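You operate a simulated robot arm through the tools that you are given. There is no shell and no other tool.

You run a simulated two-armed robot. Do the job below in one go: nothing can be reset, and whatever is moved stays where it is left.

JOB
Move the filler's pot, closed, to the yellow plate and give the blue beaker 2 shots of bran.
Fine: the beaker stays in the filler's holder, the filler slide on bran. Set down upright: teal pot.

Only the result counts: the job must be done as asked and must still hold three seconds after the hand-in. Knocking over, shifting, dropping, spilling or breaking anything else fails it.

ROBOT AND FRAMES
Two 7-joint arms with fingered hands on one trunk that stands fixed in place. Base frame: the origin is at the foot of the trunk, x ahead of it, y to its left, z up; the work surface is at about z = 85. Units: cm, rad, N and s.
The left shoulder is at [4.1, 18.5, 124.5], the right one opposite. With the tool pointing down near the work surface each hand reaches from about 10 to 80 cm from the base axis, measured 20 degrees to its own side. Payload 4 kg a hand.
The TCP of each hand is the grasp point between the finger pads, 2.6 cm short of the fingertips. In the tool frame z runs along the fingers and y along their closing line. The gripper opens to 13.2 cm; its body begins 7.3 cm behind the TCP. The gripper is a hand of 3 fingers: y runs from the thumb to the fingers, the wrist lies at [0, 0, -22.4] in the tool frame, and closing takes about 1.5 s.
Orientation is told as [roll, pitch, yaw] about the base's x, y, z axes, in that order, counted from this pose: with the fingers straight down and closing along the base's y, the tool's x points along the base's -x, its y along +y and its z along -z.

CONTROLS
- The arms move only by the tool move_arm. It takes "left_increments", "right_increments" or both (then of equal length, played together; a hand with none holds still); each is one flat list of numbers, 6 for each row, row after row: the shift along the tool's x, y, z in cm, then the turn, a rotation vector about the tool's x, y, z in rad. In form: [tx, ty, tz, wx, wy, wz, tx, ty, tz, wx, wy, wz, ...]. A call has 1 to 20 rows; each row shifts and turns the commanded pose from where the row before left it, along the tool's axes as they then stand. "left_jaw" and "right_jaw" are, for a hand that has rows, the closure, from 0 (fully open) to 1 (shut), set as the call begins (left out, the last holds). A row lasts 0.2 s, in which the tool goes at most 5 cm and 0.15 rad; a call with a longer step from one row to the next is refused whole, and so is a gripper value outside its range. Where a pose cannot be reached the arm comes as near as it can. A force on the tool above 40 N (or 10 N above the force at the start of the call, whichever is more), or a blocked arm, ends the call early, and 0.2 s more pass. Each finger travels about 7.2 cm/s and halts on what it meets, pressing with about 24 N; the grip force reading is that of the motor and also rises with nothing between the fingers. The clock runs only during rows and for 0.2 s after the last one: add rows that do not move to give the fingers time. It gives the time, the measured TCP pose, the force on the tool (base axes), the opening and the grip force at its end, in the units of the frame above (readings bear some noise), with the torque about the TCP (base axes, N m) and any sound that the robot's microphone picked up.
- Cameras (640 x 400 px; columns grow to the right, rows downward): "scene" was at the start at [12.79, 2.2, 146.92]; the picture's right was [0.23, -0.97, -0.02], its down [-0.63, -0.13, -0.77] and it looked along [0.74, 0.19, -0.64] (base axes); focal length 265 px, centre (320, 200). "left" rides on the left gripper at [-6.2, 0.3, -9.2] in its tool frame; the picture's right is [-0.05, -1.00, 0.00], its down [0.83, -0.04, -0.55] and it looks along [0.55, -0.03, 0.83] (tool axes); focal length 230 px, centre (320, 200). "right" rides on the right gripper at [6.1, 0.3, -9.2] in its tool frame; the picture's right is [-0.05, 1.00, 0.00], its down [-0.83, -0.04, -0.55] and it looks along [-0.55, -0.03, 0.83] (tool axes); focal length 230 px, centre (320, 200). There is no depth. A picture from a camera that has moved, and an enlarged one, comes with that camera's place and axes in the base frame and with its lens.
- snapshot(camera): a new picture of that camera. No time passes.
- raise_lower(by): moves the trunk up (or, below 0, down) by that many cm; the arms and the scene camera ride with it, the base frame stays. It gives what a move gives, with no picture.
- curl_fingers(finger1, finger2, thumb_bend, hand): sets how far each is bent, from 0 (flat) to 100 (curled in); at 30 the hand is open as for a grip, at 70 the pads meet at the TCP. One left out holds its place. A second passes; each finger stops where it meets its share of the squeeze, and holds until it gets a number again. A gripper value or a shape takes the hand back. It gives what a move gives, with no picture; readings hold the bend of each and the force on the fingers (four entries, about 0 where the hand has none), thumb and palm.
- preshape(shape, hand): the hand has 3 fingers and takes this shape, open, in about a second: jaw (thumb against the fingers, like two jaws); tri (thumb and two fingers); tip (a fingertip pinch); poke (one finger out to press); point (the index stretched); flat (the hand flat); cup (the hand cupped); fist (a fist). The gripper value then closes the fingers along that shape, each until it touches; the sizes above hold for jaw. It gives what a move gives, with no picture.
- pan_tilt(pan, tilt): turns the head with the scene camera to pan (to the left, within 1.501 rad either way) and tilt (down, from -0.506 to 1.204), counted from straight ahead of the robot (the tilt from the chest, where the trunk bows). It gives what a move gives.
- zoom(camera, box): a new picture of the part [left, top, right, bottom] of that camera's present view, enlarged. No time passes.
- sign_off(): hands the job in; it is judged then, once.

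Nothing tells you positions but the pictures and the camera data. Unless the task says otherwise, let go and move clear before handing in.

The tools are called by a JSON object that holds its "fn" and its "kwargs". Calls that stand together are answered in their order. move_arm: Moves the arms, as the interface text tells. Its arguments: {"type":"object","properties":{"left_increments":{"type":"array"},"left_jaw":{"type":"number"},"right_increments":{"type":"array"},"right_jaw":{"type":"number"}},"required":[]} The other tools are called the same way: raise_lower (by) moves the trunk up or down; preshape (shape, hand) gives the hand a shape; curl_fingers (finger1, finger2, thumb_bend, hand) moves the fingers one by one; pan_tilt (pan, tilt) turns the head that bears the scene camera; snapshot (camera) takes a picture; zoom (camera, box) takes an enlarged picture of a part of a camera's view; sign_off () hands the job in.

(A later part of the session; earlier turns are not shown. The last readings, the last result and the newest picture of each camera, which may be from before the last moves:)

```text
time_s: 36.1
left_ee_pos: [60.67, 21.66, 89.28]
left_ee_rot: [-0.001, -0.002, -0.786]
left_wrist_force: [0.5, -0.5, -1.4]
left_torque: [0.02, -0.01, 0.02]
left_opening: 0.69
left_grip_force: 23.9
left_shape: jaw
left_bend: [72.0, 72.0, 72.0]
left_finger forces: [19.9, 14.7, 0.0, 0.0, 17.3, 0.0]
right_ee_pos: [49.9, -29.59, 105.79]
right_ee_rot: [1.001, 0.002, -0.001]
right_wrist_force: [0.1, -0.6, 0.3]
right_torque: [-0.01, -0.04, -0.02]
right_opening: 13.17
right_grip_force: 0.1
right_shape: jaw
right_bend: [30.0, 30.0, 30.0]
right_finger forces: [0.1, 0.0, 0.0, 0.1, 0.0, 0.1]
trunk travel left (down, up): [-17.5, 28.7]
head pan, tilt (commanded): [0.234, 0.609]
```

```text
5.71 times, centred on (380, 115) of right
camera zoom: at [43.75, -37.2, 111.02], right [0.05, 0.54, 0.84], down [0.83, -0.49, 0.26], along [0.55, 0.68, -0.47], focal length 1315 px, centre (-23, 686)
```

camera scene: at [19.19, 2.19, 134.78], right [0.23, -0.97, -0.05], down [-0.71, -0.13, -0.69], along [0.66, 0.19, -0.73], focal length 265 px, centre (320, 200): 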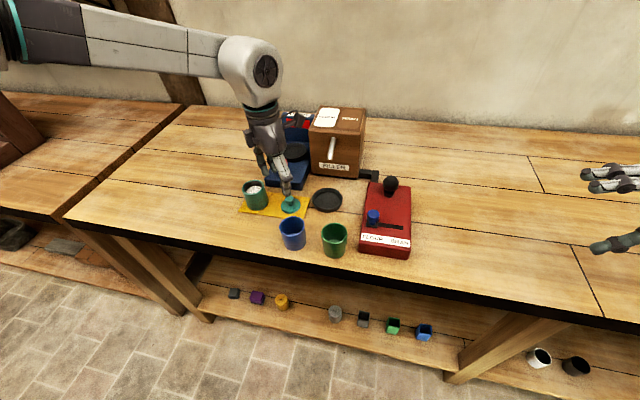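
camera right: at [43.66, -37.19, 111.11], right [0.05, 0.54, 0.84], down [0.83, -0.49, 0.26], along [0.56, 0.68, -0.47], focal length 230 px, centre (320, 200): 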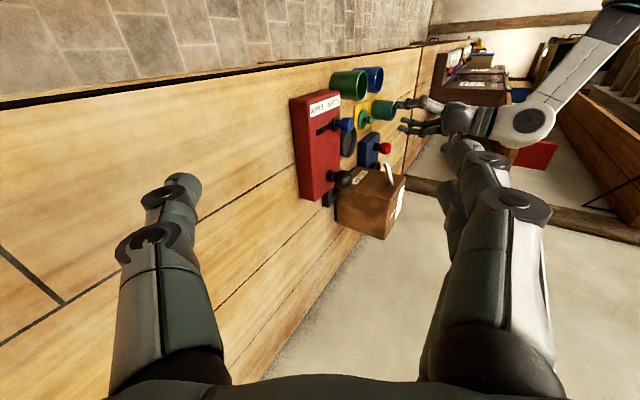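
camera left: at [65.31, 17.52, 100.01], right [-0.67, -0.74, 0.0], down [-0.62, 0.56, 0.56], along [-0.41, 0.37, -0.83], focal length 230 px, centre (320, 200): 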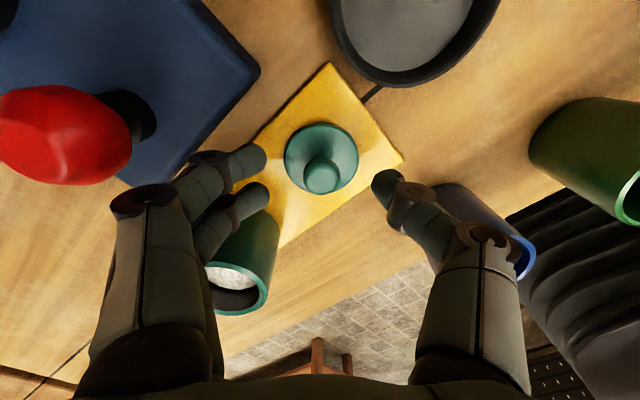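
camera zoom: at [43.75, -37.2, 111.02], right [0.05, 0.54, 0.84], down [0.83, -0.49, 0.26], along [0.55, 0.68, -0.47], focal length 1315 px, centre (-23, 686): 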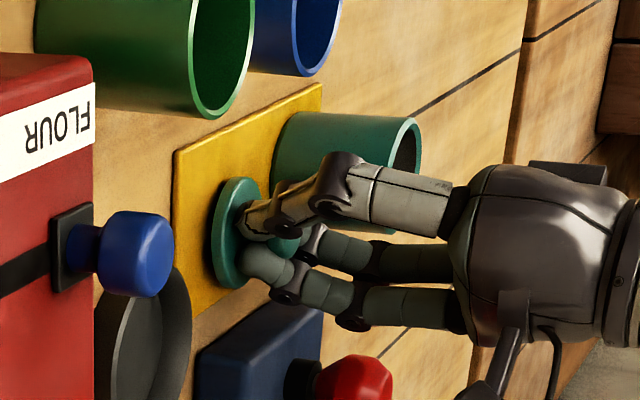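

The fingers closed under the knob on the stem and have lifted the lid slightly. The wrist reads about -1.4 N, the lid's weight. I'll raise it and check whether it hangs level.

{"fn": "move_arm", "kwargs": {"left_increments": [0, 0, -1, 0, 0, 0, 0, 0, -2, 0, 0, 0, 0, 0, -2, 0, 0, 0, 0, 0, -2, 0, 0, 0, 0, 0, -2, 0, 0, 0, 0, 0, -1, 0, 0, 0, 0, 0, 0, 0, 0, 0]}}

{"fn": "zoom", "kwargs": {"camera": "left", "box": [160, 80, 480, 300]}}

{"fn": "zoom", "kwargs": {"camera": "scene", "box": [230, 130, 350, 230]}}

{"fn": "zoom", "kwargs": {"camera": "right", "box": [350, 60, 450, 160]}}

```text
time_s: 37.7
left_ee_pos: [60.73, 21.65, 99.44]
left_ee_rot: [-0.001, 0.0, -0.783]
left_wrist_force: [0.0, 0.0, -0.3]
left_torque: [-0.03, -0.01, 0.02]
left_opening: 0.66
left_grip_force: 24.0
left_shape: jaw
left_bend: [72.0, 72.0, 72.0]
left_finger forces: [23.1, 15.1, 0.1, 0.0, 22.6, 0.0]
right_ee_pos: [49.97, -29.52, 105.73]
right_ee_rot: [1.0, 0.001, 0.0]
right_wrist_force: [-1.0, -0.1, -0.6]
right_torque: [0.03, -0.02, 0.01]
right_opening: 13.2
right_grip_force: 0.0
right_shape: jaw
right_bend: [30.0, 30.0, 30.0]
right_finger forces: [0.0, 0.0, 0.0, 0.1, 0.1, 0.0]
trunk travel left (down, up): [-17.5, 28.7]
head pan, tilt (commanded): [0.234, 0.609]
```

```text
1.82 times, centred on (320, 190) of left
camera zoom: at [65.37, 17.51, 108.67], right [-0.67, -0.74, 0.0], down [-0.62, 0.56, 0.55], along [-0.41, 0.37, -0.83], focal length 418 px, centre (320, 218)
```

zoom: 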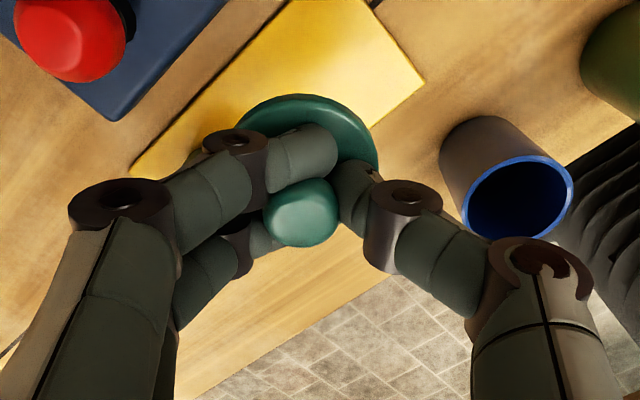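

```text
4.00 times, centred on (290, 180) of scene
camera zoom: at [19.3, 2.19, 134.74], right [0.23, -0.97, -0.05], down [-0.72, -0.13, -0.69], along [0.66, 0.19, -0.73], focal length 1059 px, centre (440, 280)
```

zoom: 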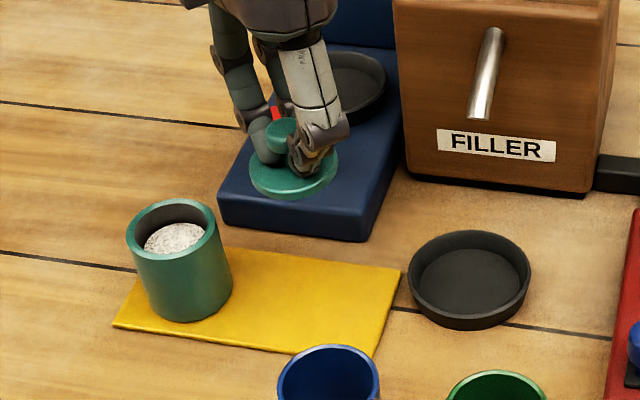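

```text
4.00 times, centred on (400, 110) of right
camera zoom: at [43.76, -37.19, 111.01], right [0.05, 0.54, 0.84], down [0.83, -0.49, 0.26], along [0.55, 0.68, -0.47], focal length 920 px, centre (0, 560)
```

zoom: 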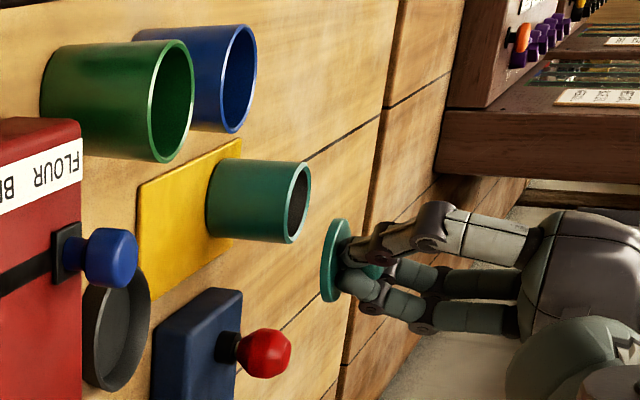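

The lid hangs level, with its axis near (60.9, 22.2). To place it precisely I need a fresh close measurement of the pot, so I'll carry the lid over and past it until the wrist camera sees the pot unobstructed.

{"fn": "move_arm", "kwargs": {"left_increments": [0, 0, -2, 0, 0, 0, 1.4, 0.75, -1.5, 0, 0, 0, 2.27, 1.22, 0, 0, 0, 0, 2.27, 1.22, 0, 0, 0, 0, 2.27, 1.22, 0, 0, 0, 0, 2.0, 1.1, 0, 0, 0, 0, 1.1, 0.58, 0, 0, 0, 0, 0, 0, 0, 0, 0, 0]}}

{"fn": "snapshot", "kwargs": {"camera": "left"}}

{"fn": "zoom", "kwargs": {"camera": "scene", "box": [210, 130, 330, 230]}}

{"fn": "zoom", "kwargs": {"camera": "right", "box": [370, 60, 470, 160]}}

```text
time_s: 39.5
left_ee_pos: [56.98, 34.07, 102.92]
left_ee_rot: [0.0, 0.001, -0.784]
left_wrist_force: [-0.6, 0.2, -0.8]
left_torque: [0.01, 0.02, -0.02]
left_opening: 0.64
left_grip_force: 23.9
left_shape: jaw
left_bend: [72.0, 72.0, 72.0]
left_finger forces: [23.4, 14.9, 0.0, 0.0, 22.7, 0.1]
right_ee_pos: [49.93, -29.55, 105.66]
right_ee_rot: [1.0, 0.0, 0.0]
right_wrist_force: [-0.1, -0.4, 0.0]
right_torque: [-0.01, -0.01, -0.01]
right_opening: 13.17
right_grip_force: 0.0
right_shape: jaw
right_bend: [30.0, 30.0, 30.0]
right_finger forces: [0.1, 0.0, 0.0, 0.0, 0.0, 0.0]
trunk travel left (down, up): [-17.5, 28.7]
head pan, tilt (commanded): [0.234, 0.609]
```

```text
taken
camera left: at [61.68, 29.97, 112.11], right [-0.67, -0.74, 0.0], down [-0.62, 0.56, 0.56], along [-0.41, 0.37, -0.83], focal length 230 px, centre (320, 200)
```

left: 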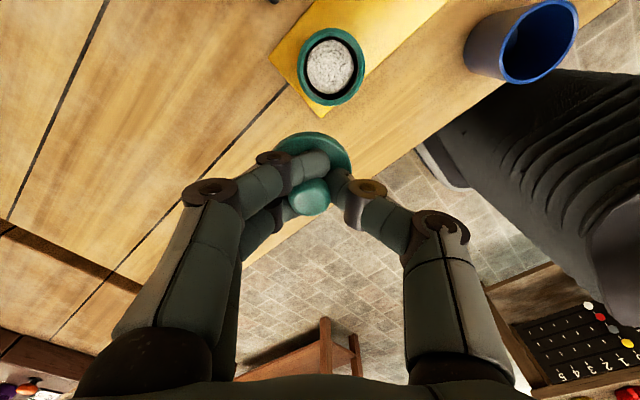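

```text
4.00 times, centred on (270, 180) of scene
camera zoom: at [19.31, 2.17, 134.74], right [0.23, -0.97, -0.05], down [-0.72, -0.13, -0.69], along [0.66, 0.19, -0.73], focal length 1059 px, centre (520, 280)
```

zoom: 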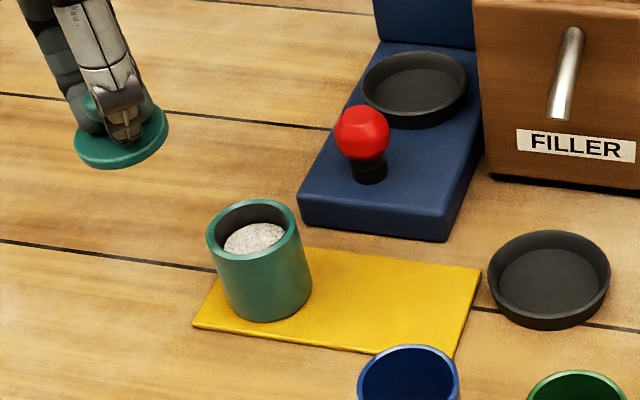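

```text
4.00 times, centred on (420, 110) of right
camera zoom: at [43.76, -37.21, 111.01], right [0.05, 0.54, 0.84], down [0.83, -0.49, 0.26], along [0.55, 0.68, -0.47], focal length 920 px, centre (-80, 560)
```

zoom: 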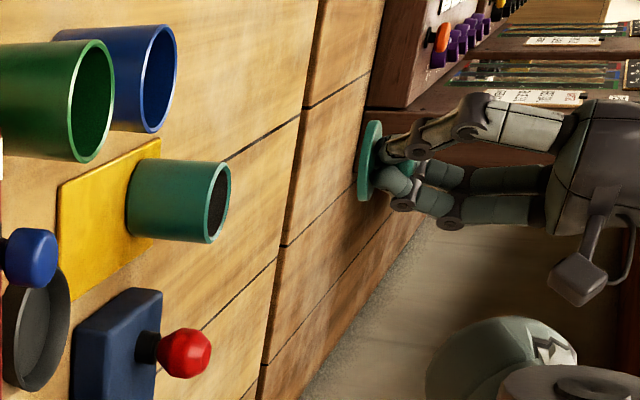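

{"fn": "zoom", "kwargs": {"camera": "left", "box": [240, 0, 420, 112]}}

{"fn": "zoom", "kwargs": {"camera": "left", "box": [240, 112, 400, 224]}}

```text
3.56 times, centred on (330, 56) of left
camera zoom: at [61.68, 29.97, 112.11], right [-0.67, -0.74, 0.0], down [-0.62, 0.56, 0.56], along [-0.41, 0.37, -0.83], focal length 818 px, centre (284, 712)
```

zoom: 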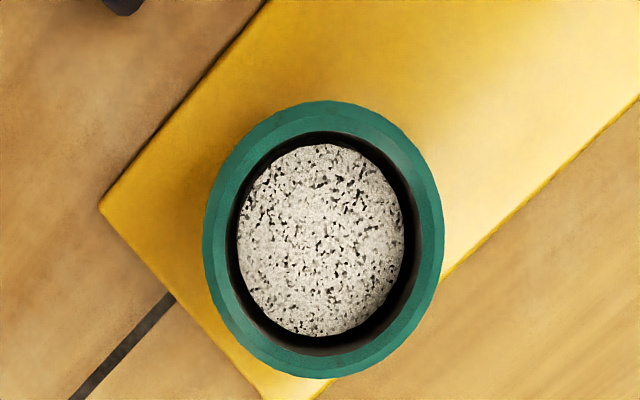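

```text
3.57 times, centred on (320, 168) of left
camera zoom: at [61.68, 29.97, 112.11], right [-0.67, -0.74, 0.0], down [-0.62, 0.56, 0.56], along [-0.41, 0.37, -0.83], focal length 822 px, centre (320, 314)
```

zoom: 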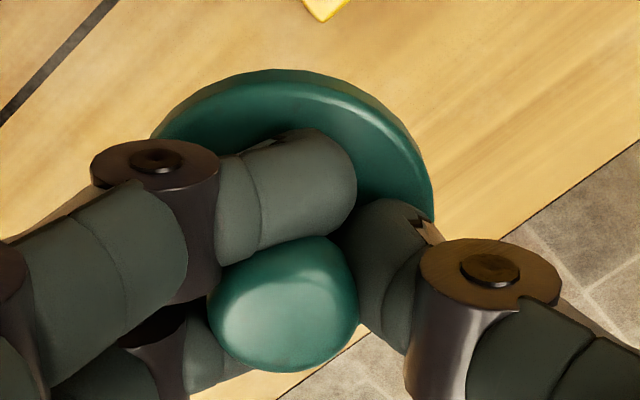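

The wrist view puts the pot rim's centre at about (60.15, 30.15). The lid axis sits about (+0.55, +0.29) from the grasp point, with its bottom roughly 2.7 to 3.3 cm below. I'll position the lid a couple of centimetres above the rim and compare from the other cameras.

{"fn": "move_arm", "kwargs": {"left_increments": [-1.61, -0.377, 0, 0, 0, 0, -1.61, -0.377, 0, 0, 0, 0, -1.61, -0.377, 0, 0, 0, 0, 0, 0, 2.0, 0, 0, 0, 0, 0, 2.0, 0, 0, 0, 0, 0, 1.6, 0, 0, 0, 0, 0, 0, 0, 0, 0]}}

{"fn": "snapshot", "kwargs": {"camera": "left"}}

{"fn": "zoom", "kwargs": {"camera": "scene", "box": [210, 130, 330, 230]}}

{"fn": "zoom", "kwargs": {"camera": "right", "box": [360, 70, 440, 150]}}

```text
time_s: 41.1
left_ee_pos: [59.76, 29.67, 97.09]
left_ee_rot: [0.001, 0.0, -0.786]
left_wrist_force: [-0.9, 0.5, -0.7]
left_torque: [-0.03, 0.02, -0.01]
left_opening: 0.64
left_grip_force: 23.8
left_shape: jaw
left_bend: [72.0, 72.0, 72.0]
left_finger forces: [24.0, 15.4, 0.0, 0.2, 23.1, 0.0]
right_ee_pos: [49.91, -29.57, 105.63]
right_ee_rot: [1.001, 0.001, -0.002]
right_wrist_force: [-0.3, 0.6, 0.2]
right_torque: [-0.02, -0.02, -0.02]
right_opening: 13.17
right_grip_force: 0.1
right_shape: jaw
right_bend: [30.0, 30.0, 30.0]
right_finger forces: [0.0, 0.0, 0.0, 0.0, 0.1, 0.0]
trunk travel left (down, up): [-17.5, 28.7]
head pan, tilt (commanded): [0.234, 0.609]
```

```text
taken
camera left: at [64.24, 25.56, 106.37], right [-0.67, -0.74, 0.0], down [-0.62, 0.56, 0.55], along [-0.41, 0.37, -0.83], focal length 230 px, centre (320, 200)
```

left: 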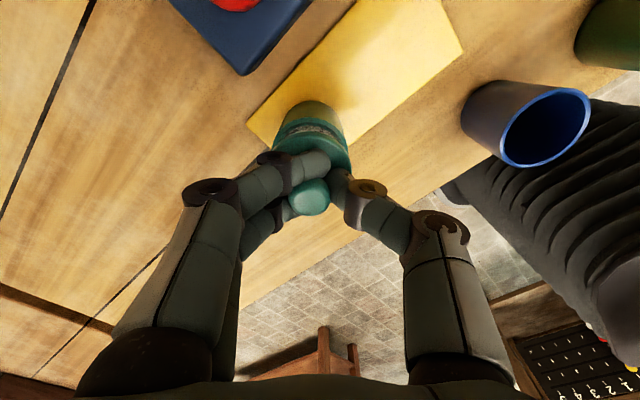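

```text
4.00 times, centred on (270, 180) of scene
camera zoom: at [19.27, 2.2, 134.75], right [0.23, -0.97, -0.05], down [-0.72, -0.13, -0.69], along [0.66, 0.19, -0.73], focal length 1059 px, centre (520, 280)
```

zoom: 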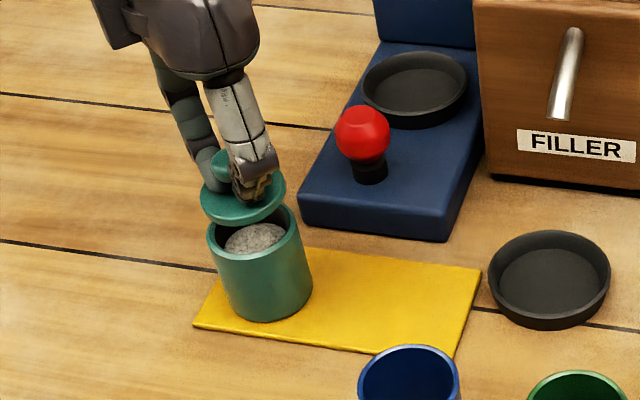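

```text
5.00 times, centred on (400, 110) of right
camera zoom: at [43.73, -37.19, 111.03], right [0.05, 0.54, 0.84], down [0.83, -0.49, 0.26], along [0.55, 0.68, -0.47], focal length 1150 px, centre (-80, 650)
```

zoom: 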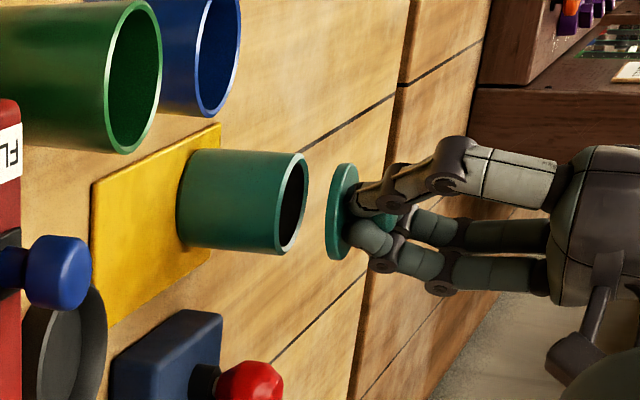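

The lid is roughly over the rim. I'll zoom in further to measure the remaining offset from both sides.

{"fn": "zoom", "kwargs": {"camera": "scene", "box": [250, 165, 300, 215]}}

{"fn": "zoom", "kwargs": {"camera": "right", "box": [385, 90, 435, 130]}}

{"fn": "zoom", "kwargs": {"camera": "left", "box": [240, 80, 380, 220]}}

```text
8.00 times, centred on (275, 190) of scene
camera zoom: at [19.27, 2.2, 134.75], right [0.23, -0.97, -0.05], down [-0.72, -0.13, -0.69], along [0.66, 0.19, -0.73], focal length 2118 px, centre (680, 280)
```

zoom: 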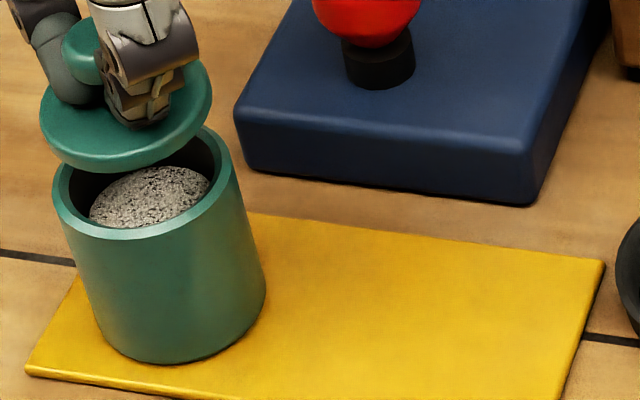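

```text
10.00 times, centred on (410, 110) of right
camera zoom: at [43.73, -37.19, 111.03], right [0.05, 0.54, 0.84], down [0.83, -0.49, 0.26], along [0.55, 0.68, -0.47], focal length 2301 px, centre (-580, 1100)
```

zoom: 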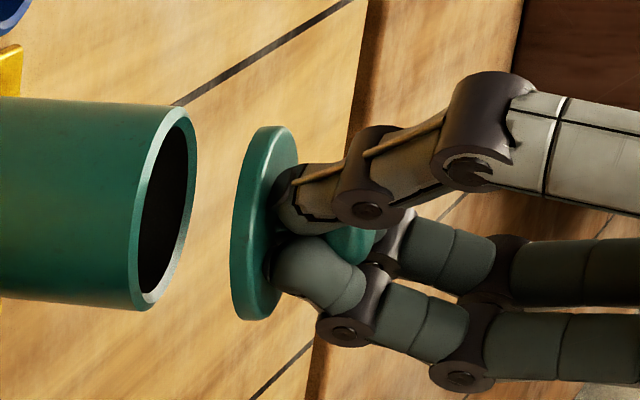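

```text
2.86 times, centred on (310, 150) of left
camera zoom: at [64.24, 25.56, 106.37], right [-0.67, -0.74, 0.0], down [-0.62, 0.56, 0.55], along [-0.41, 0.37, -0.83], focal length 657 px, centre (349, 343)
```

zoom: 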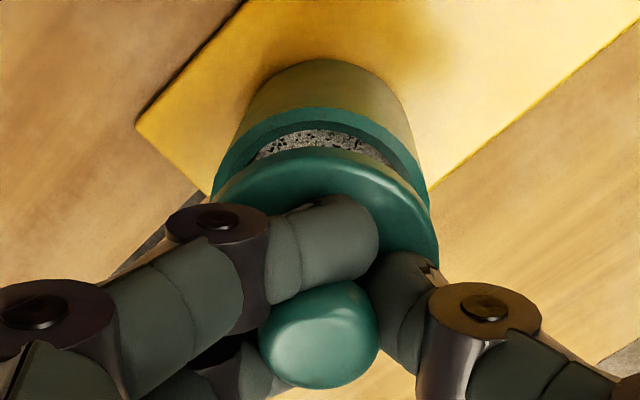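

From three cameras the lid is offset from the pot by only about (+0.18, -0.13) cm and sits about 2.6 cm above the rim. I'll apply that correction and lower to just above the rim.

{"fn": "move_arm", "kwargs": {"left_increments": [0.22, -0.03, 0, 0, 0, 0, 0, 0, 0.6, 0, 0, 0, 0, 0, 0.7, 0, 0, 0, 0, 0, 0.6, 0, 0, 0, 0, 0, 0, 0, 0, 0]}}

{"fn": "zoom", "kwargs": {"camera": "scene", "box": [250, 165, 300, 215]}}

{"fn": "zoom", "kwargs": {"camera": "right", "box": [385, 90, 435, 130]}}

{"fn": "zoom", "kwargs": {"camera": "left", "box": [240, 80, 380, 220]}}

```text
time_s: 42.3
left_ee_pos: [59.39, 29.79, 95.34]
left_ee_rot: [-0.001, 0.0, -0.784]
left_wrist_force: [-0.7, -0.4, 0.2]
left_torque: [-0.01, -0.01, -0.02]
left_opening: 0.66
left_grip_force: 23.6
left_shape: jaw
left_bend: [72.0, 72.0, 72.0]
left_finger forces: [24.0, 15.4, 0.1, 0.0, 23.3, 0.1]
right_ee_pos: [49.96, -29.45, 105.71]
right_ee_rot: [1.0, 0.002, 0.002]
right_wrist_force: [-1.0, 0.0, -0.2]
right_torque: [-0.01, -0.03, 0.02]
right_opening: 13.19
right_grip_force: 0.0
right_shape: jaw
right_bend: [30.0, 30.0, 30.0]
right_finger forces: [0.1, 0.0, 0.0, 0.1, 0.0, 0.1]
trunk travel left (down, up): [-17.5, 28.7]
head pan, tilt (commanded): [0.234, 0.609]
```

```text
8.00 times, centred on (275, 190) of scene
camera zoom: at [19.29, 2.19, 134.75], right [0.23, -0.97, -0.05], down [-0.72, -0.13, -0.69], along [0.66, 0.19, -0.73], focal length 2118 px, centre (680, 280)
```

zoom: 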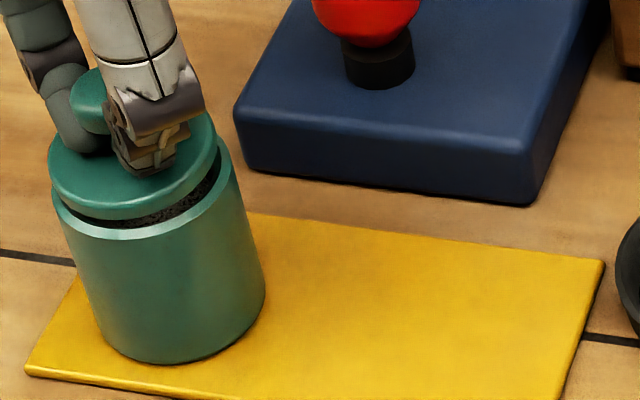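

```text
10.00 times, centred on (410, 110) of right
camera zoom: at [43.75, -37.2, 111.02], right [0.05, 0.54, 0.84], down [0.83, -0.49, 0.26], along [0.55, 0.68, -0.47], focal length 2301 px, centre (-580, 1100)
```

zoom: 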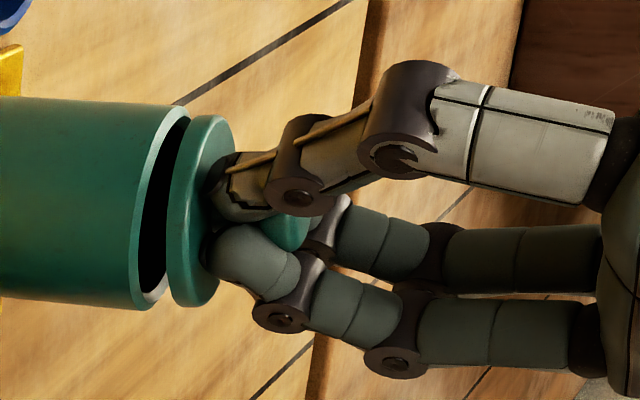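

```text
2.86 times, centred on (310, 150) of left
camera zoom: at [64.12, 25.74, 104.56], right [-0.67, -0.74, 0.0], down [-0.62, 0.56, 0.56], along [-0.41, 0.37, -0.83], focal length 657 px, centre (349, 343)
```

zoom: 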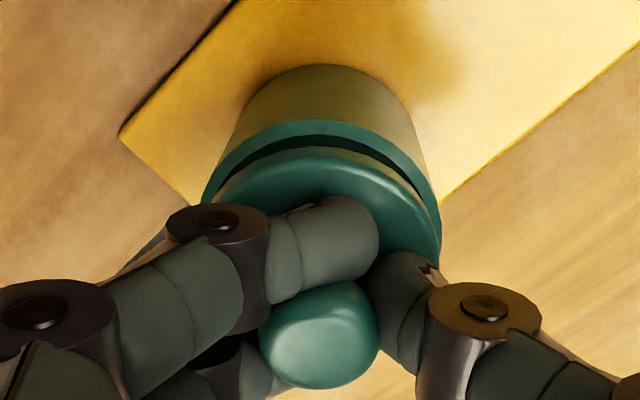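

The lid is now aligned to within about 0.1 cm and roughly 0.7 cm above the rim. I'll lower in fine steps until it touches.

{"fn": "move_arm", "kwargs": {"left_increments": [0, -0.05, 0.15, 0, 0, 0, 0, -0.05, 0.15, 0, 0, 0, 0, 0, 0.15, 0, 0, 0, 0, 0, 0, 0, 0, 0]}}

{"fn": "zoom", "kwargs": {"camera": "right", "box": [385, 90, 435, 130]}}

```text
time_s: 43.3
left_ee_pos: [59.33, 29.84, 94.75]
left_ee_rot: [0.002, 0.001, -0.784]
left_wrist_force: [1.0, -0.4, -0.1]
left_torque: [0.0, 0.01, 0.01]
left_opening: 0.67
left_grip_force: 23.9
left_shape: jaw
left_bend: [72.0, 72.0, 72.0]
left_finger forces: [24.1, 15.5, 0.1, 0.0, 23.5, 0.0]
right_ee_pos: [49.98, -29.61, 105.65]
right_ee_rot: [1.001, 0.002, 0.001]
right_wrist_force: [-0.2, -0.6, -0.3]
right_torque: [0.02, 0.02, 0.02]
right_opening: 13.17
right_grip_force: 0.1
right_shape: jaw
right_bend: [30.0, 30.0, 30.0]
right_finger forces: [0.1, 0.0, 0.0, 0.1, 0.0, 0.0]
trunk travel left (down, up): [-17.5, 28.7]
head pan, tilt (commanded): [0.234, 0.609]
```

```text
10.00 times, centred on (410, 110) of right
camera zoom: at [43.75, -37.19, 111.02], right [0.05, 0.54, 0.84], down [0.83, -0.49, 0.26], along [0.55, 0.68, -0.47], focal length 2301 px, centre (-580, 1100)
```

zoom: 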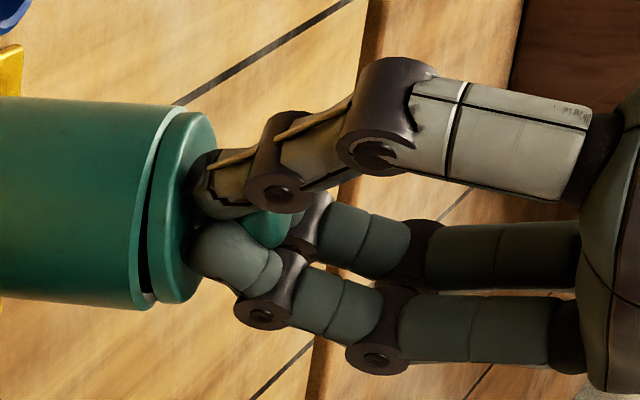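

A small gap is left, so I'll continue in 0.1 cm steps.

{"fn": "move_arm", "kwargs": {"left_increments": [0, 0, 0.1, 0, 0, 0, 0, 0, 0.1, 0, 0, 0, 0, 0, 0, 0, 0, 0]}}

{"fn": "zoom", "kwargs": {"camera": "right", "box": [385, 90, 435, 130]}}

{"fn": "zoom", "kwargs": {"camera": "scene", "box": [250, 165, 300, 215]}}

```text
time_s: 44.1
left_ee_pos: [59.41, 29.69, 94.8]
left_ee_rot: [-0.001, -0.002, -0.784]
left_wrist_force: [0.6, 0.6, 3.0]
left_torque: [0.04, 0.04, -0.02]
left_opening: 0.66
left_grip_force: 24.1
left_shape: jaw
left_bend: [72.0, 72.0, 72.0]
left_finger forces: [24.5, 18.1, 0.0, 0.1, 24.9, 0.0]
right_ee_pos: [49.91, -29.56, 105.7]
right_ee_rot: [1.001, 0.002, 0.0]
right_wrist_force: [-0.3, 0.7, 0.0]
right_torque: [-0.01, 0.01, 0.01]
right_opening: 13.19
right_grip_force: 0.0
right_shape: jaw
right_bend: [30.0, 30.0, 30.0]
right_finger forces: [0.0, 0.1, 0.1, 0.0, 0.1, 0.0]
trunk travel left (down, up): [-17.5, 28.7]
head pan, tilt (commanded): [0.234, 0.609]
```

```text
10.00 times, centred on (410, 110) of right
camera zoom: at [43.73, -37.21, 111.03], right [0.05, 0.54, 0.84], down [0.83, -0.49, 0.26], along [0.55, 0.68, -0.47], focal length 2301 px, centre (-580, 1100)
```

zoom: 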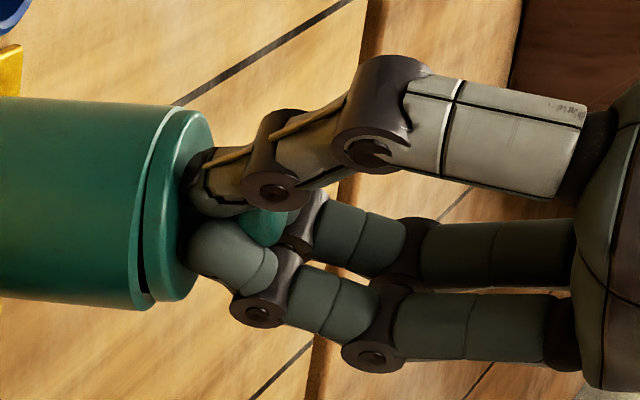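

```text
8.00 times, centred on (275, 190) of scene
camera zoom: at [19.27, 2.17, 134.76], right [0.23, -0.97, -0.05], down [-0.72, -0.13, -0.69], along [0.66, 0.19, -0.73], focal length 2118 px, centre (680, 280)
```

zoom: 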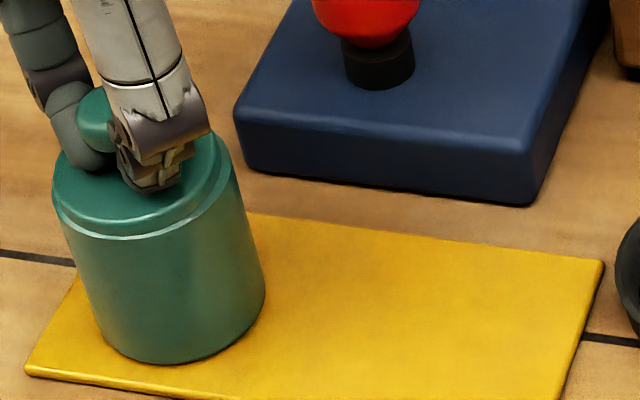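

The lid has touched down on the rim, and the wrist now reads +3 N. I'll open the fingers to let it settle.

{"fn": "move_arm", "kwargs": {"left_increments": [0, 0, 0, 0, 0, 0, 0, 0, 0, 0, 0, 0, 0, 0, 0, 0, 0, 0, 0, 0, 0, 0, 0, 0, 0, 0, 0, 0, 0, 0, 0, 0, 0, 0, 0, 0], "left_jaw": 0.55}}

{"fn": "zoom", "kwargs": {"camera": "right", "box": [385, 90, 435, 130]}}

{"fn": "zoom", "kwargs": {"camera": "scene", "box": [250, 165, 300, 215]}}

{"fn": "zoom", "kwargs": {"camera": "left", "box": [220, 60, 420, 240]}}

```text
time_s: 45.5
left_ee_pos: [59.35, 29.75, 94.68]
left_ee_rot: [0.003, -0.001, -0.784]
left_wrist_force: [0.1, -1.9, 10.0]
left_torque: [0.09, -0.02, -0.02]
left_opening: 5.49
left_grip_force: 0.0
left_shape: jaw
left_bend: [75.0, 75.0, 70.0]
left_finger forces: [18.5, 18.2, 0.0, 0.0, 0.0, 0.0]
right_ee_pos: [49.85, -29.6, 105.74]
right_ee_rot: [1.001, 0.0, 0.001]
right_wrist_force: [0.1, -0.4, 0.0]
right_torque: [0.03, 0.0, -0.02]
right_opening: 13.19
right_grip_force: 0.0
right_shape: jaw
right_bend: [30.0, 30.0, 30.0]
right_finger forces: [0.1, 0.1, 0.0, 0.1, 0.1, 0.1]
trunk travel left (down, up): [-17.5, 28.7]
head pan, tilt (commanded): [0.234, 0.609]
```

```text
10.00 times, centred on (410, 110) of right
camera zoom: at [43.65, -37.28, 111.04], right [0.05, 0.54, 0.84], down [0.83, -0.49, 0.26], along [0.55, 0.68, -0.47], focal length 2301 px, centre (-580, 1100)
```

zoom: 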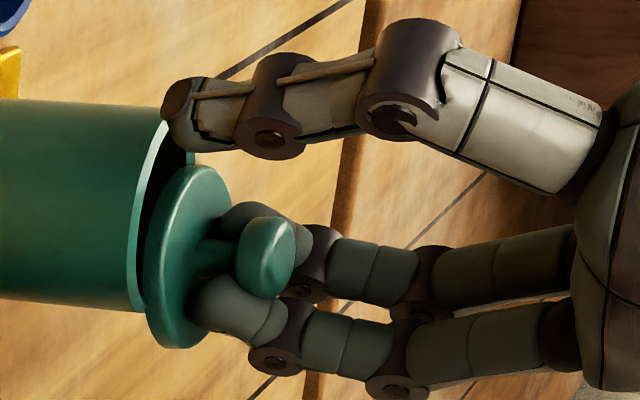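

```text
8.00 times, centred on (275, 190) of scene
camera zoom: at [19.17, 2.09, 134.77], right [0.23, -0.97, -0.05], down [-0.71, -0.13, -0.69], along [0.66, 0.19, -0.72], focal length 2118 px, centre (680, 280)
```

zoom: 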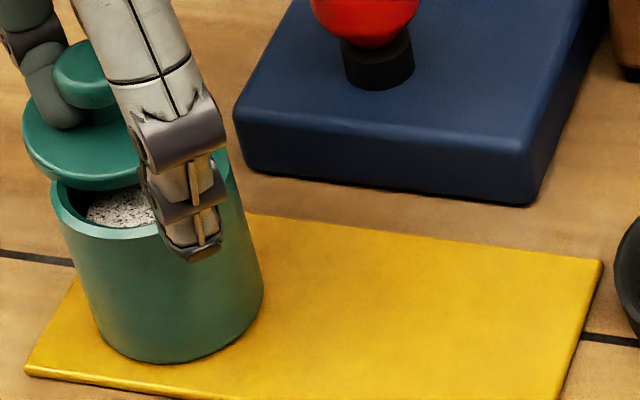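

```text
2.22 times, centred on (320, 150) of left
camera zoom: at [63.93, 25.63, 104.03], right [-0.67, -0.74, 0.0], down [-0.62, 0.56, 0.55], along [-0.41, 0.37, -0.83], focal length 511 px, centre (320, 311)
```

zoom: 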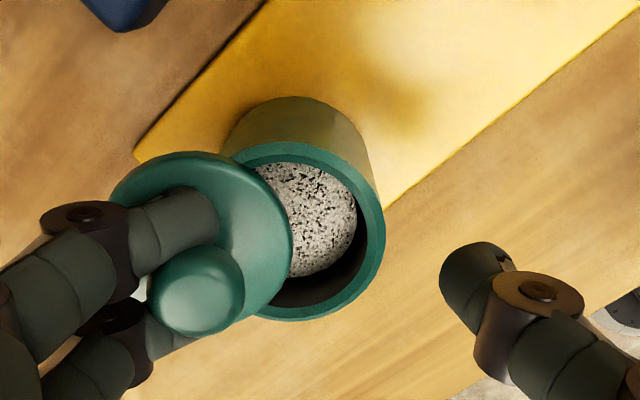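

The stem wedged between the two fingers and the lid was dragged back-left when the hand opened. The pot itself hasn't moved. I'll raise the hand slightly to free the lid from the rim and see how it hangs before re-closing.

{"fn": "move_arm", "kwargs": {"left_increments": [0, 0, -0.4, 0, 0, 0, 0, 0, -0.4, 0, 0, 0, 0, 0, -0.4, 0, 0, 0]}}

{"fn": "zoom", "kwargs": {"camera": "right", "box": [385, 90, 435, 130]}}

{"fn": "zoom", "kwargs": {"camera": "scene", "box": [250, 165, 300, 215]}}

{"fn": "zoom", "kwargs": {"camera": "left", "box": [220, 60, 420, 240]}}

```text
time_s: 46.3
left_ee_pos: [59.41, 29.81, 95.81]
left_ee_rot: [0.0, 0.0, -0.786]
left_wrist_force: [0.8, -0.2, -1.2]
left_torque: [-0.04, -0.01, 0.03]
left_opening: 5.9
left_grip_force: 0.0
left_shape: jaw
left_bend: [73.0, 73.0, 70.0]
left_finger forces: [1.8, 2.4, 0.1, 0.0, 0.0, 0.1]
right_ee_pos: [49.99, -29.65, 105.67]
right_ee_rot: [0.999, 0.001, -0.001]
right_wrist_force: [-0.8, -0.7, -0.8]
right_torque: [0.03, 0.0, -0.01]
right_opening: 13.22
right_grip_force: 0.0
right_shape: jaw
right_bend: [30.0, 30.0, 30.0]
right_finger forces: [0.0, 0.0, 0.1, 0.0, 0.0, 0.0]
trunk travel left (down, up): [-17.5, 28.7]
head pan, tilt (commanded): [0.234, 0.609]
```

```text
10.00 times, centred on (410, 110) of right
camera zoom: at [43.75, -37.19, 111.02], right [0.05, 0.54, 0.84], down [0.83, -0.49, 0.26], along [0.55, 0.68, -0.47], focal length 2301 px, centre (-580, 1100)
```

zoom: 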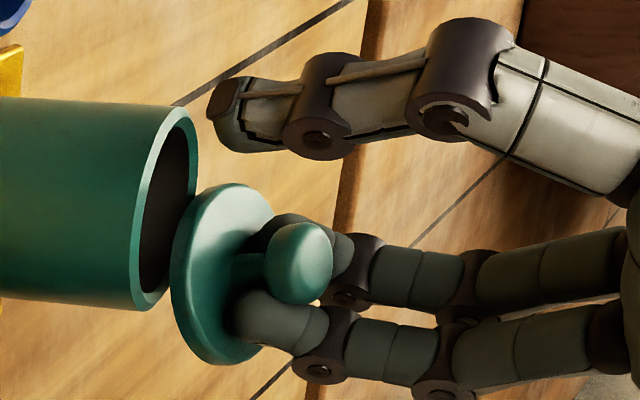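

```text
8.00 times, centred on (275, 190) of scene
camera zoom: at [19.29, 2.19, 134.74], right [0.23, -0.97, -0.05], down [-0.72, -0.13, -0.69], along [0.66, 0.19, -0.73], focal length 2118 px, centre (680, 280)
```

zoom: 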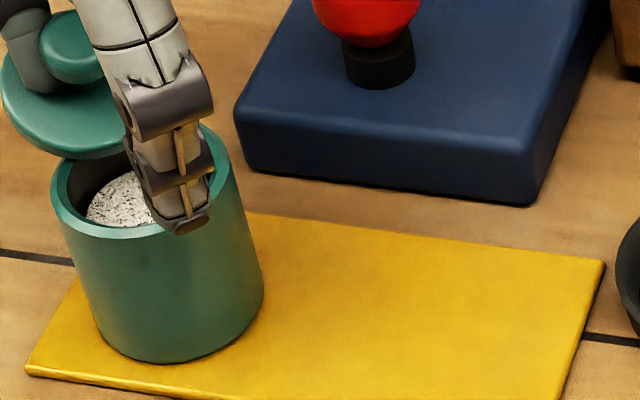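

```text
2.22 times, centred on (320, 150) of left
camera zoom: at [63.98, 25.8, 105.08], right [-0.67, -0.74, 0.0], down [-0.62, 0.56, 0.56], along [-0.41, 0.37, -0.83], focal length 511 px, centre (320, 311)
```

zoom: 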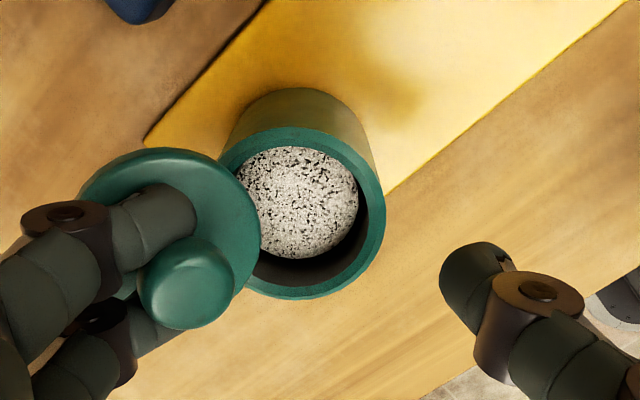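

The lid now just hangs tilted in the fork of two fingers under its knob, lightly held. I'll raise a little and re-close the thumb to secure it, then set it back on the plate and re-grip the knob properly at its equator.

{"fn": "move_arm", "kwargs": {"left_increments": [0, 0, -0.4, 0, 0, 0, 0, 0, -0.4, 0, 0, 0, 0, 0, -0.4, 0, 0, 0, 0, 0, 0, 0, 0, 0]}}

{"fn": "move_arm", "kwargs": {"left_increments": [0, 0, 0, 0, 0, 0, 0, 0, 0, 0, 0, 0, 0, 0, 0, 0, 0, 0, 0, 0, 0, 0, 0, 0, 0, 0, 0, 0, 0, 0, 0, 0, 0, 0, 0, 0, 0, 0, 0, 0, 0, 0], "left_jaw": 0.95}}

{"fn": "zoom", "kwargs": {"camera": "right", "box": [385, 90, 435, 130]}}

{"fn": "zoom", "kwargs": {"camera": "scene", "box": [250, 165, 300, 215]}}

{"fn": "zoom", "kwargs": {"camera": "left", "box": [220, 60, 420, 240]}}

```text
time_s: 47.3
left_ee_pos: [59.52, 29.78, 96.96]
left_ee_rot: [0.001, 0.001, -0.784]
left_wrist_force: [-0.3, 1.1, -1.0]
left_torque: [-0.05, 0.01, -0.03]
left_opening: 5.86
left_grip_force: 0.0
left_shape: jaw
left_bend: [73.0, 73.0, 70.0]
left_finger forces: [1.9, 2.4, 0.1, 0.1, 0.1, 0.1]
right_ee_pos: [49.95, -29.53, 105.7]
right_ee_rot: [0.999, 0.001, -0.002]
right_wrist_force: [-0.3, 0.1, -0.5]
right_torque: [0.04, -0.01, 0.0]
right_opening: 13.18
right_grip_force: 0.0
right_shape: jaw
right_bend: [30.0, 30.0, 30.0]
right_finger forces: [0.1, 0.0, 0.0, 0.0, 0.0, 0.1]
trunk travel left (down, up): [-17.5, 28.7]
head pan, tilt (commanded): [0.234, 0.609]
```

```text
time_s: 48.9
left_ee_pos: [59.38, 29.67, 97.13]
left_ee_rot: [-0.002, 0.0, -0.785]
left_wrist_force: [-1.3, 0.4, -0.5]
left_torque: [0.02, 0.0, 0.0]
left_opening: 0.7
left_grip_force: 0.1
left_shape: jaw
left_bend: [71.0, 71.0, 70.0]
left_finger forces: [1.4, 1.5, 0.0, 0.0, 0.0, 0.1]
right_ee_pos: [49.96, -29.58, 105.71]
right_ee_rot: [1.0, 0.001, -0.001]
right_wrist_force: [0.9, -1.0, -0.1]
right_torque: [-0.02, 0.0, 0.0]
right_opening: 13.2
right_grip_force: 0.1
right_shape: jaw
right_bend: [30.0, 30.0, 30.0]
right_finger forces: [0.0, 0.0, 0.0, 0.1, 0.0, 0.0]
trunk travel left (down, up): [-17.5, 28.7]
head pan, tilt (commanded): [0.234, 0.609]
```

```text
10.00 times, centred on (410, 110) of right
camera zoom: at [43.75, -37.19, 111.02], right [0.05, 0.54, 0.84], down [0.83, -0.49, 0.26], along [0.55, 0.68, -0.47], focal length 2301 px, centre (-580, 1100)
```

zoom: 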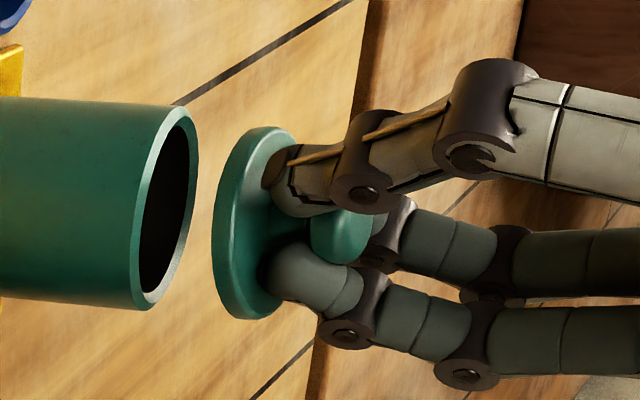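

```text
8.00 times, centred on (275, 190) of scene
camera zoom: at [19.29, 2.19, 134.75], right [0.23, -0.97, -0.05], down [-0.72, -0.13, -0.69], along [0.66, 0.19, -0.73], focal length 2118 px, centre (680, 280)
```

zoom: 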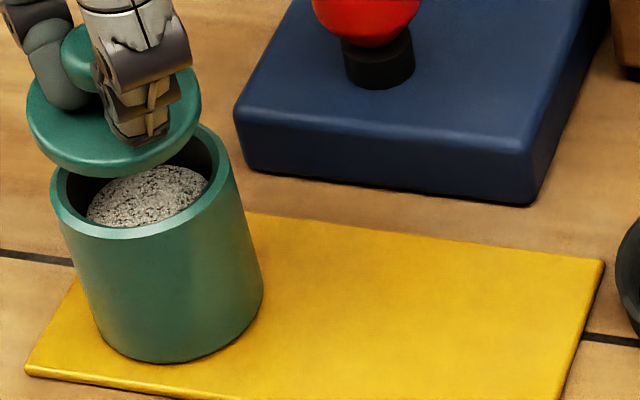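

```text
2.22 times, centred on (320, 150) of left
camera zoom: at [64.01, 25.66, 106.33], right [-0.67, -0.74, 0.0], down [-0.62, 0.56, 0.55], along [-0.41, 0.37, -0.83], focal length 511 px, centre (320, 311)
```

zoom: 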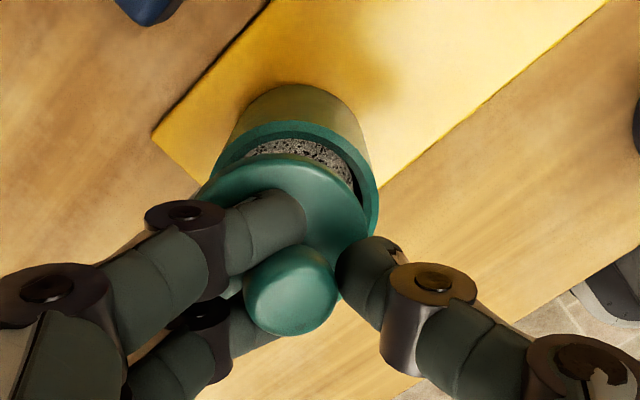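

The lid is back near the centre but the thumb isn't quite pressing. I'll close fully to secure it.

{"fn": "move_arm", "kwargs": {"left_increments": [0, 0, 0, 0, 0, 0, 0, 0, 0, 0, 0, 0, 0, 0, 0, 0, 0, 0, 0, 0, 0, 0, 0, 0], "left_jaw": 1.0}}

{"fn": "zoom", "kwargs": {"camera": "right", "box": [385, 90, 435, 130]}}

{"fn": "zoom", "kwargs": {"camera": "left", "box": [220, 60, 420, 240]}}

```text
time_s: 49.9
left_ee_pos: [59.48, 29.86, 97.07]
left_ee_rot: [0.0, 0.001, -0.786]
left_wrist_force: [-0.2, 0.6, -0.6]
left_torque: [-0.01, -0.01, 0.03]
left_opening: 0.0
left_grip_force: 23.7
left_shape: jaw
left_bend: [72.0, 72.0, 72.0]
left_finger forces: [8.4, 12.3, 0.1, 0.0, 17.2, 0.0]
right_ee_pos: [50.0, -29.52, 105.75]
right_ee_rot: [1.0, 0.0, 0.0]
right_wrist_force: [-0.2, 0.0, -0.5]
right_torque: [-0.02, -0.03, 0.0]
right_opening: 13.2
right_grip_force: 0.1
right_shape: jaw
right_bend: [30.0, 30.0, 30.0]
right_finger forces: [0.0, 0.0, 0.0, 0.0, 0.0, 0.1]
trunk travel left (down, up): [-17.5, 28.7]
head pan, tilt (commanded): [0.234, 0.609]
```

```text
10.00 times, centred on (410, 110) of right
camera zoom: at [43.75, -37.19, 111.02], right [0.05, 0.54, 0.84], down [0.83, -0.49, 0.26], along [0.55, 0.68, -0.47], focal length 2301 px, centre (-580, 1100)
```

zoom: 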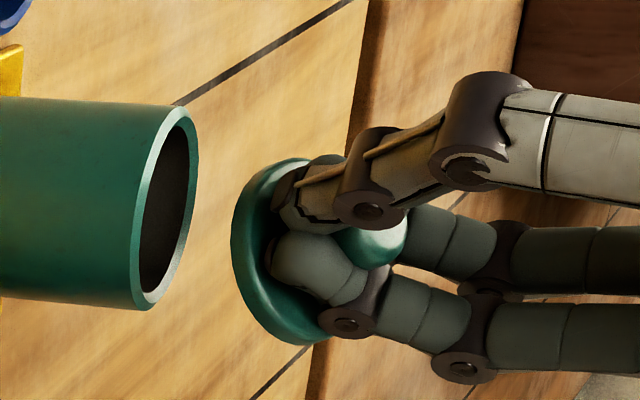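

```text
2.22 times, centred on (320, 150) of left
camera zoom: at [64.01, 25.66, 106.33], right [-0.67, -0.74, 0.0], down [-0.62, 0.56, 0.55], along [-0.41, 0.37, -0.83], focal length 511 px, centre (320, 311)
```

zoom: 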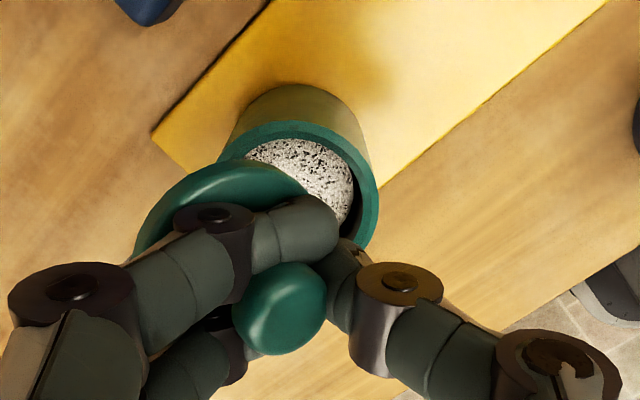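

The lid is now gripped, though tilted. I'll carry it back over the empty right part of the plate and lower it there to re-level and re-grip.

{"fn": "move_arm", "kwargs": {"left_increments": [0, 0, -0.75, 0, 0, 0, 0, 0, -0.75, 0, 0, 0, -0.8, -0.68, 0, 0, 0, 0, -0.8, -0.68, 0, 0, 0, 0, -0.8, -0.68, 0, 0, 0, 0, -0.8, -0.68, 0, 0, 0, 0, -0.8, -0.68, 0, 0, 0, 0, -0.8, -0.68, 0, 0, 0, 0, -0.8, -0.68, 0, 0, 0, 0, -0.8, -0.68, 0, 0, 0, 0, 0, 0, 1.5, 0, 0, 0, 0, 0, 1.5, 0, 0, 0, 0, 0, 1.5, 0, 0, 0, 0, 0, 1.5, 0, 0, 0, 0, 0, 0, 0, 0, 0]}}

{"fn": "zoom", "kwargs": {"camera": "scene", "box": [230, 150, 350, 240]}}

{"fn": "zoom", "kwargs": {"camera": "right", "box": [350, 80, 430, 150]}}

{"fn": "zoom", "kwargs": {"camera": "left", "box": [200, 60, 440, 260]}}

```text
time_s: 53.1
left_ee_pos: [60.25, 21.48, 92.56]
left_ee_rot: [-0.002, -0.002, -0.785]
left_wrist_force: [-0.3, 0.7, -0.6]
left_torque: [0.0, -0.01, 0.0]
left_opening: 0.0
left_grip_force: 23.3
left_shape: jaw
left_bend: [72.0, 72.0, 72.0]
left_finger forces: [8.5, 12.2, 0.1, 0.1, 16.9, 0.0]
right_ee_pos: [49.99, -29.66, 105.7]
right_ee_rot: [1.0, 0.0, 0.001]
right_wrist_force: [-1.4, -0.5, -0.2]
right_torque: [-0.03, 0.0, 0.02]
right_opening: 13.19
right_grip_force: 0.1
right_shape: jaw
right_bend: [30.0, 30.0, 30.0]
right_finger forces: [0.0, 0.0, 0.0, 0.0, 0.0, 0.0]
trunk travel left (down, up): [-17.5, 28.7]
head pan, tilt (commanded): [0.234, 0.609]
```

```text
4.44 times, centred on (290, 195) of scene
camera zoom: at [19.27, 2.18, 134.76], right [0.23, -0.97, -0.05], down [-0.72, -0.13, -0.69], along [0.66, 0.19, -0.73], focal length 1176 px, centre (453, 222)
```

zoom: 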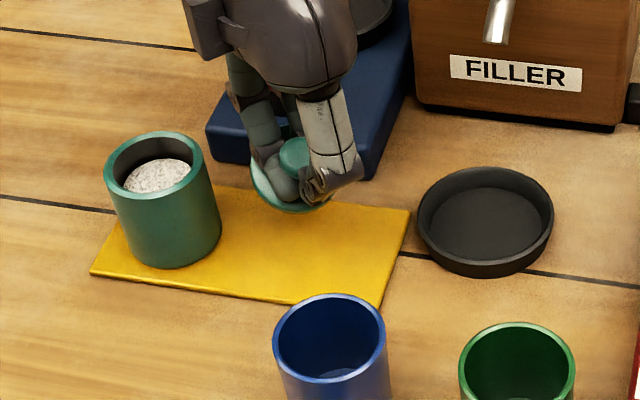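

```text
5.71 times, centred on (390, 115) of right
camera zoom: at [43.73, -37.2, 111.03], right [0.05, 0.54, 0.84], down [0.83, -0.49, 0.26], along [0.55, 0.68, -0.47], focal length 1315 px, centre (-80, 686)
```

zoom: 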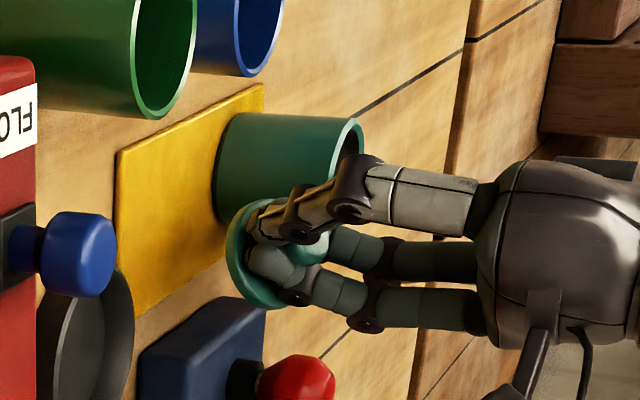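

```text
2.00 times, centred on (320, 160) of left
camera zoom: at [64.86, 17.37, 101.81], right [-0.67, -0.74, 0.0], down [-0.62, 0.56, 0.55], along [-0.41, 0.37, -0.83], focal length 460 px, centre (320, 280)
```

zoom: 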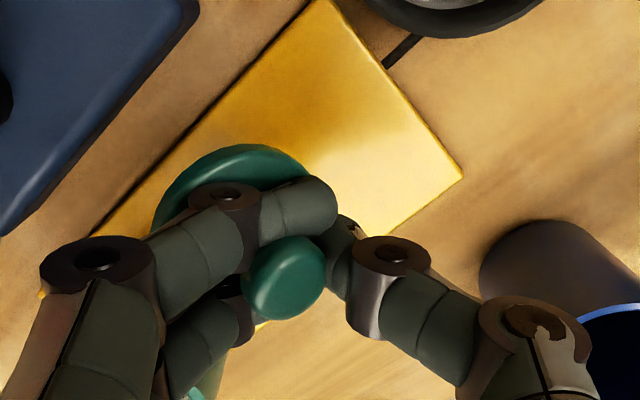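

The lid is over the free area of the plate. I'll lower gently until it touches.

{"fn": "move_arm", "kwargs": {"left_increments": [-0.1, -0.3, 0.8, 0, 0, 0, -0.1, -0.3, 0.8, 0, 0, 0, 0, 0, 0.5, 0, 0, 0, 0, 0, 0.3, 0, 0, 0, 0, 0, 0, 0, 0, 0]}}

{"fn": "zoom", "kwargs": {"camera": "scene", "box": [230, 150, 350, 240]}}

{"fn": "zoom", "kwargs": {"camera": "right", "box": [350, 80, 430, 150]}}

```text
time_s: 54.3
left_ee_pos: [59.96, 20.6, 90.28]
left_ee_rot: [0.0, 0.0, -0.785]
left_wrist_force: [0.6, 0.0, -1.0]
left_torque: [-0.02, 0.01, 0.02]
left_opening: 0.0
left_grip_force: 24.4
left_shape: jaw
left_bend: [72.0, 72.0, 72.0]
left_finger forces: [8.7, 12.2, 0.0, 0.1, 16.7, 0.0]
right_ee_pos: [49.91, -29.47, 105.71]
right_ee_rot: [1.0, 0.002, 0.0]
right_wrist_force: [0.4, -0.6, 0.6]
right_torque: [0.0, -0.02, 0.01]
right_opening: 13.17
right_grip_force: 0.1
right_shape: jaw
right_bend: [30.0, 30.0, 30.0]
right_finger forces: [0.0, 0.0, 0.0, 0.0, 0.0, 0.0]
trunk travel left (down, up): [-17.5, 28.7]
head pan, tilt (commanded): [0.234, 0.609]
```

```text
4.44 times, centred on (290, 195) of scene
camera zoom: at [19.29, 2.19, 134.75], right [0.23, -0.97, -0.05], down [-0.72, -0.13, -0.69], along [0.66, 0.19, -0.73], focal length 1176 px, centre (453, 222)
```

zoom: 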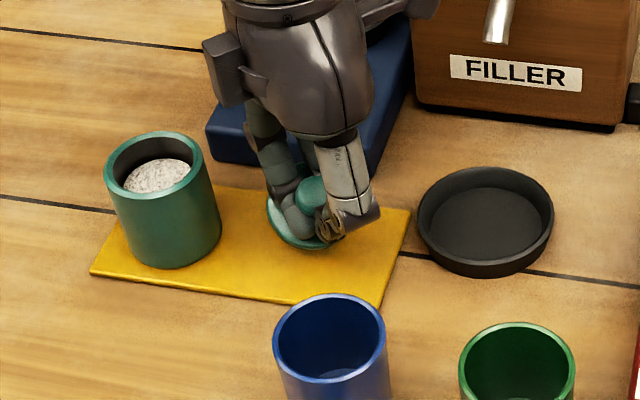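

```text
5.71 times, centred on (390, 115) of right
camera zoom: at [43.75, -37.2, 111.02], right [0.05, 0.54, 0.84], down [0.83, -0.49, 0.26], along [0.55, 0.68, -0.47], focal length 1315 px, centre (-80, 686)
```

zoom: 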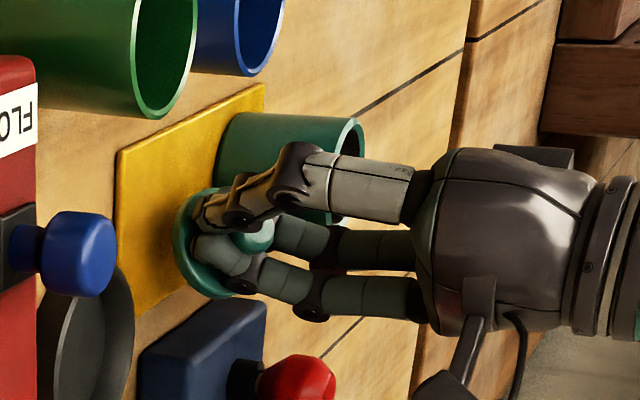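

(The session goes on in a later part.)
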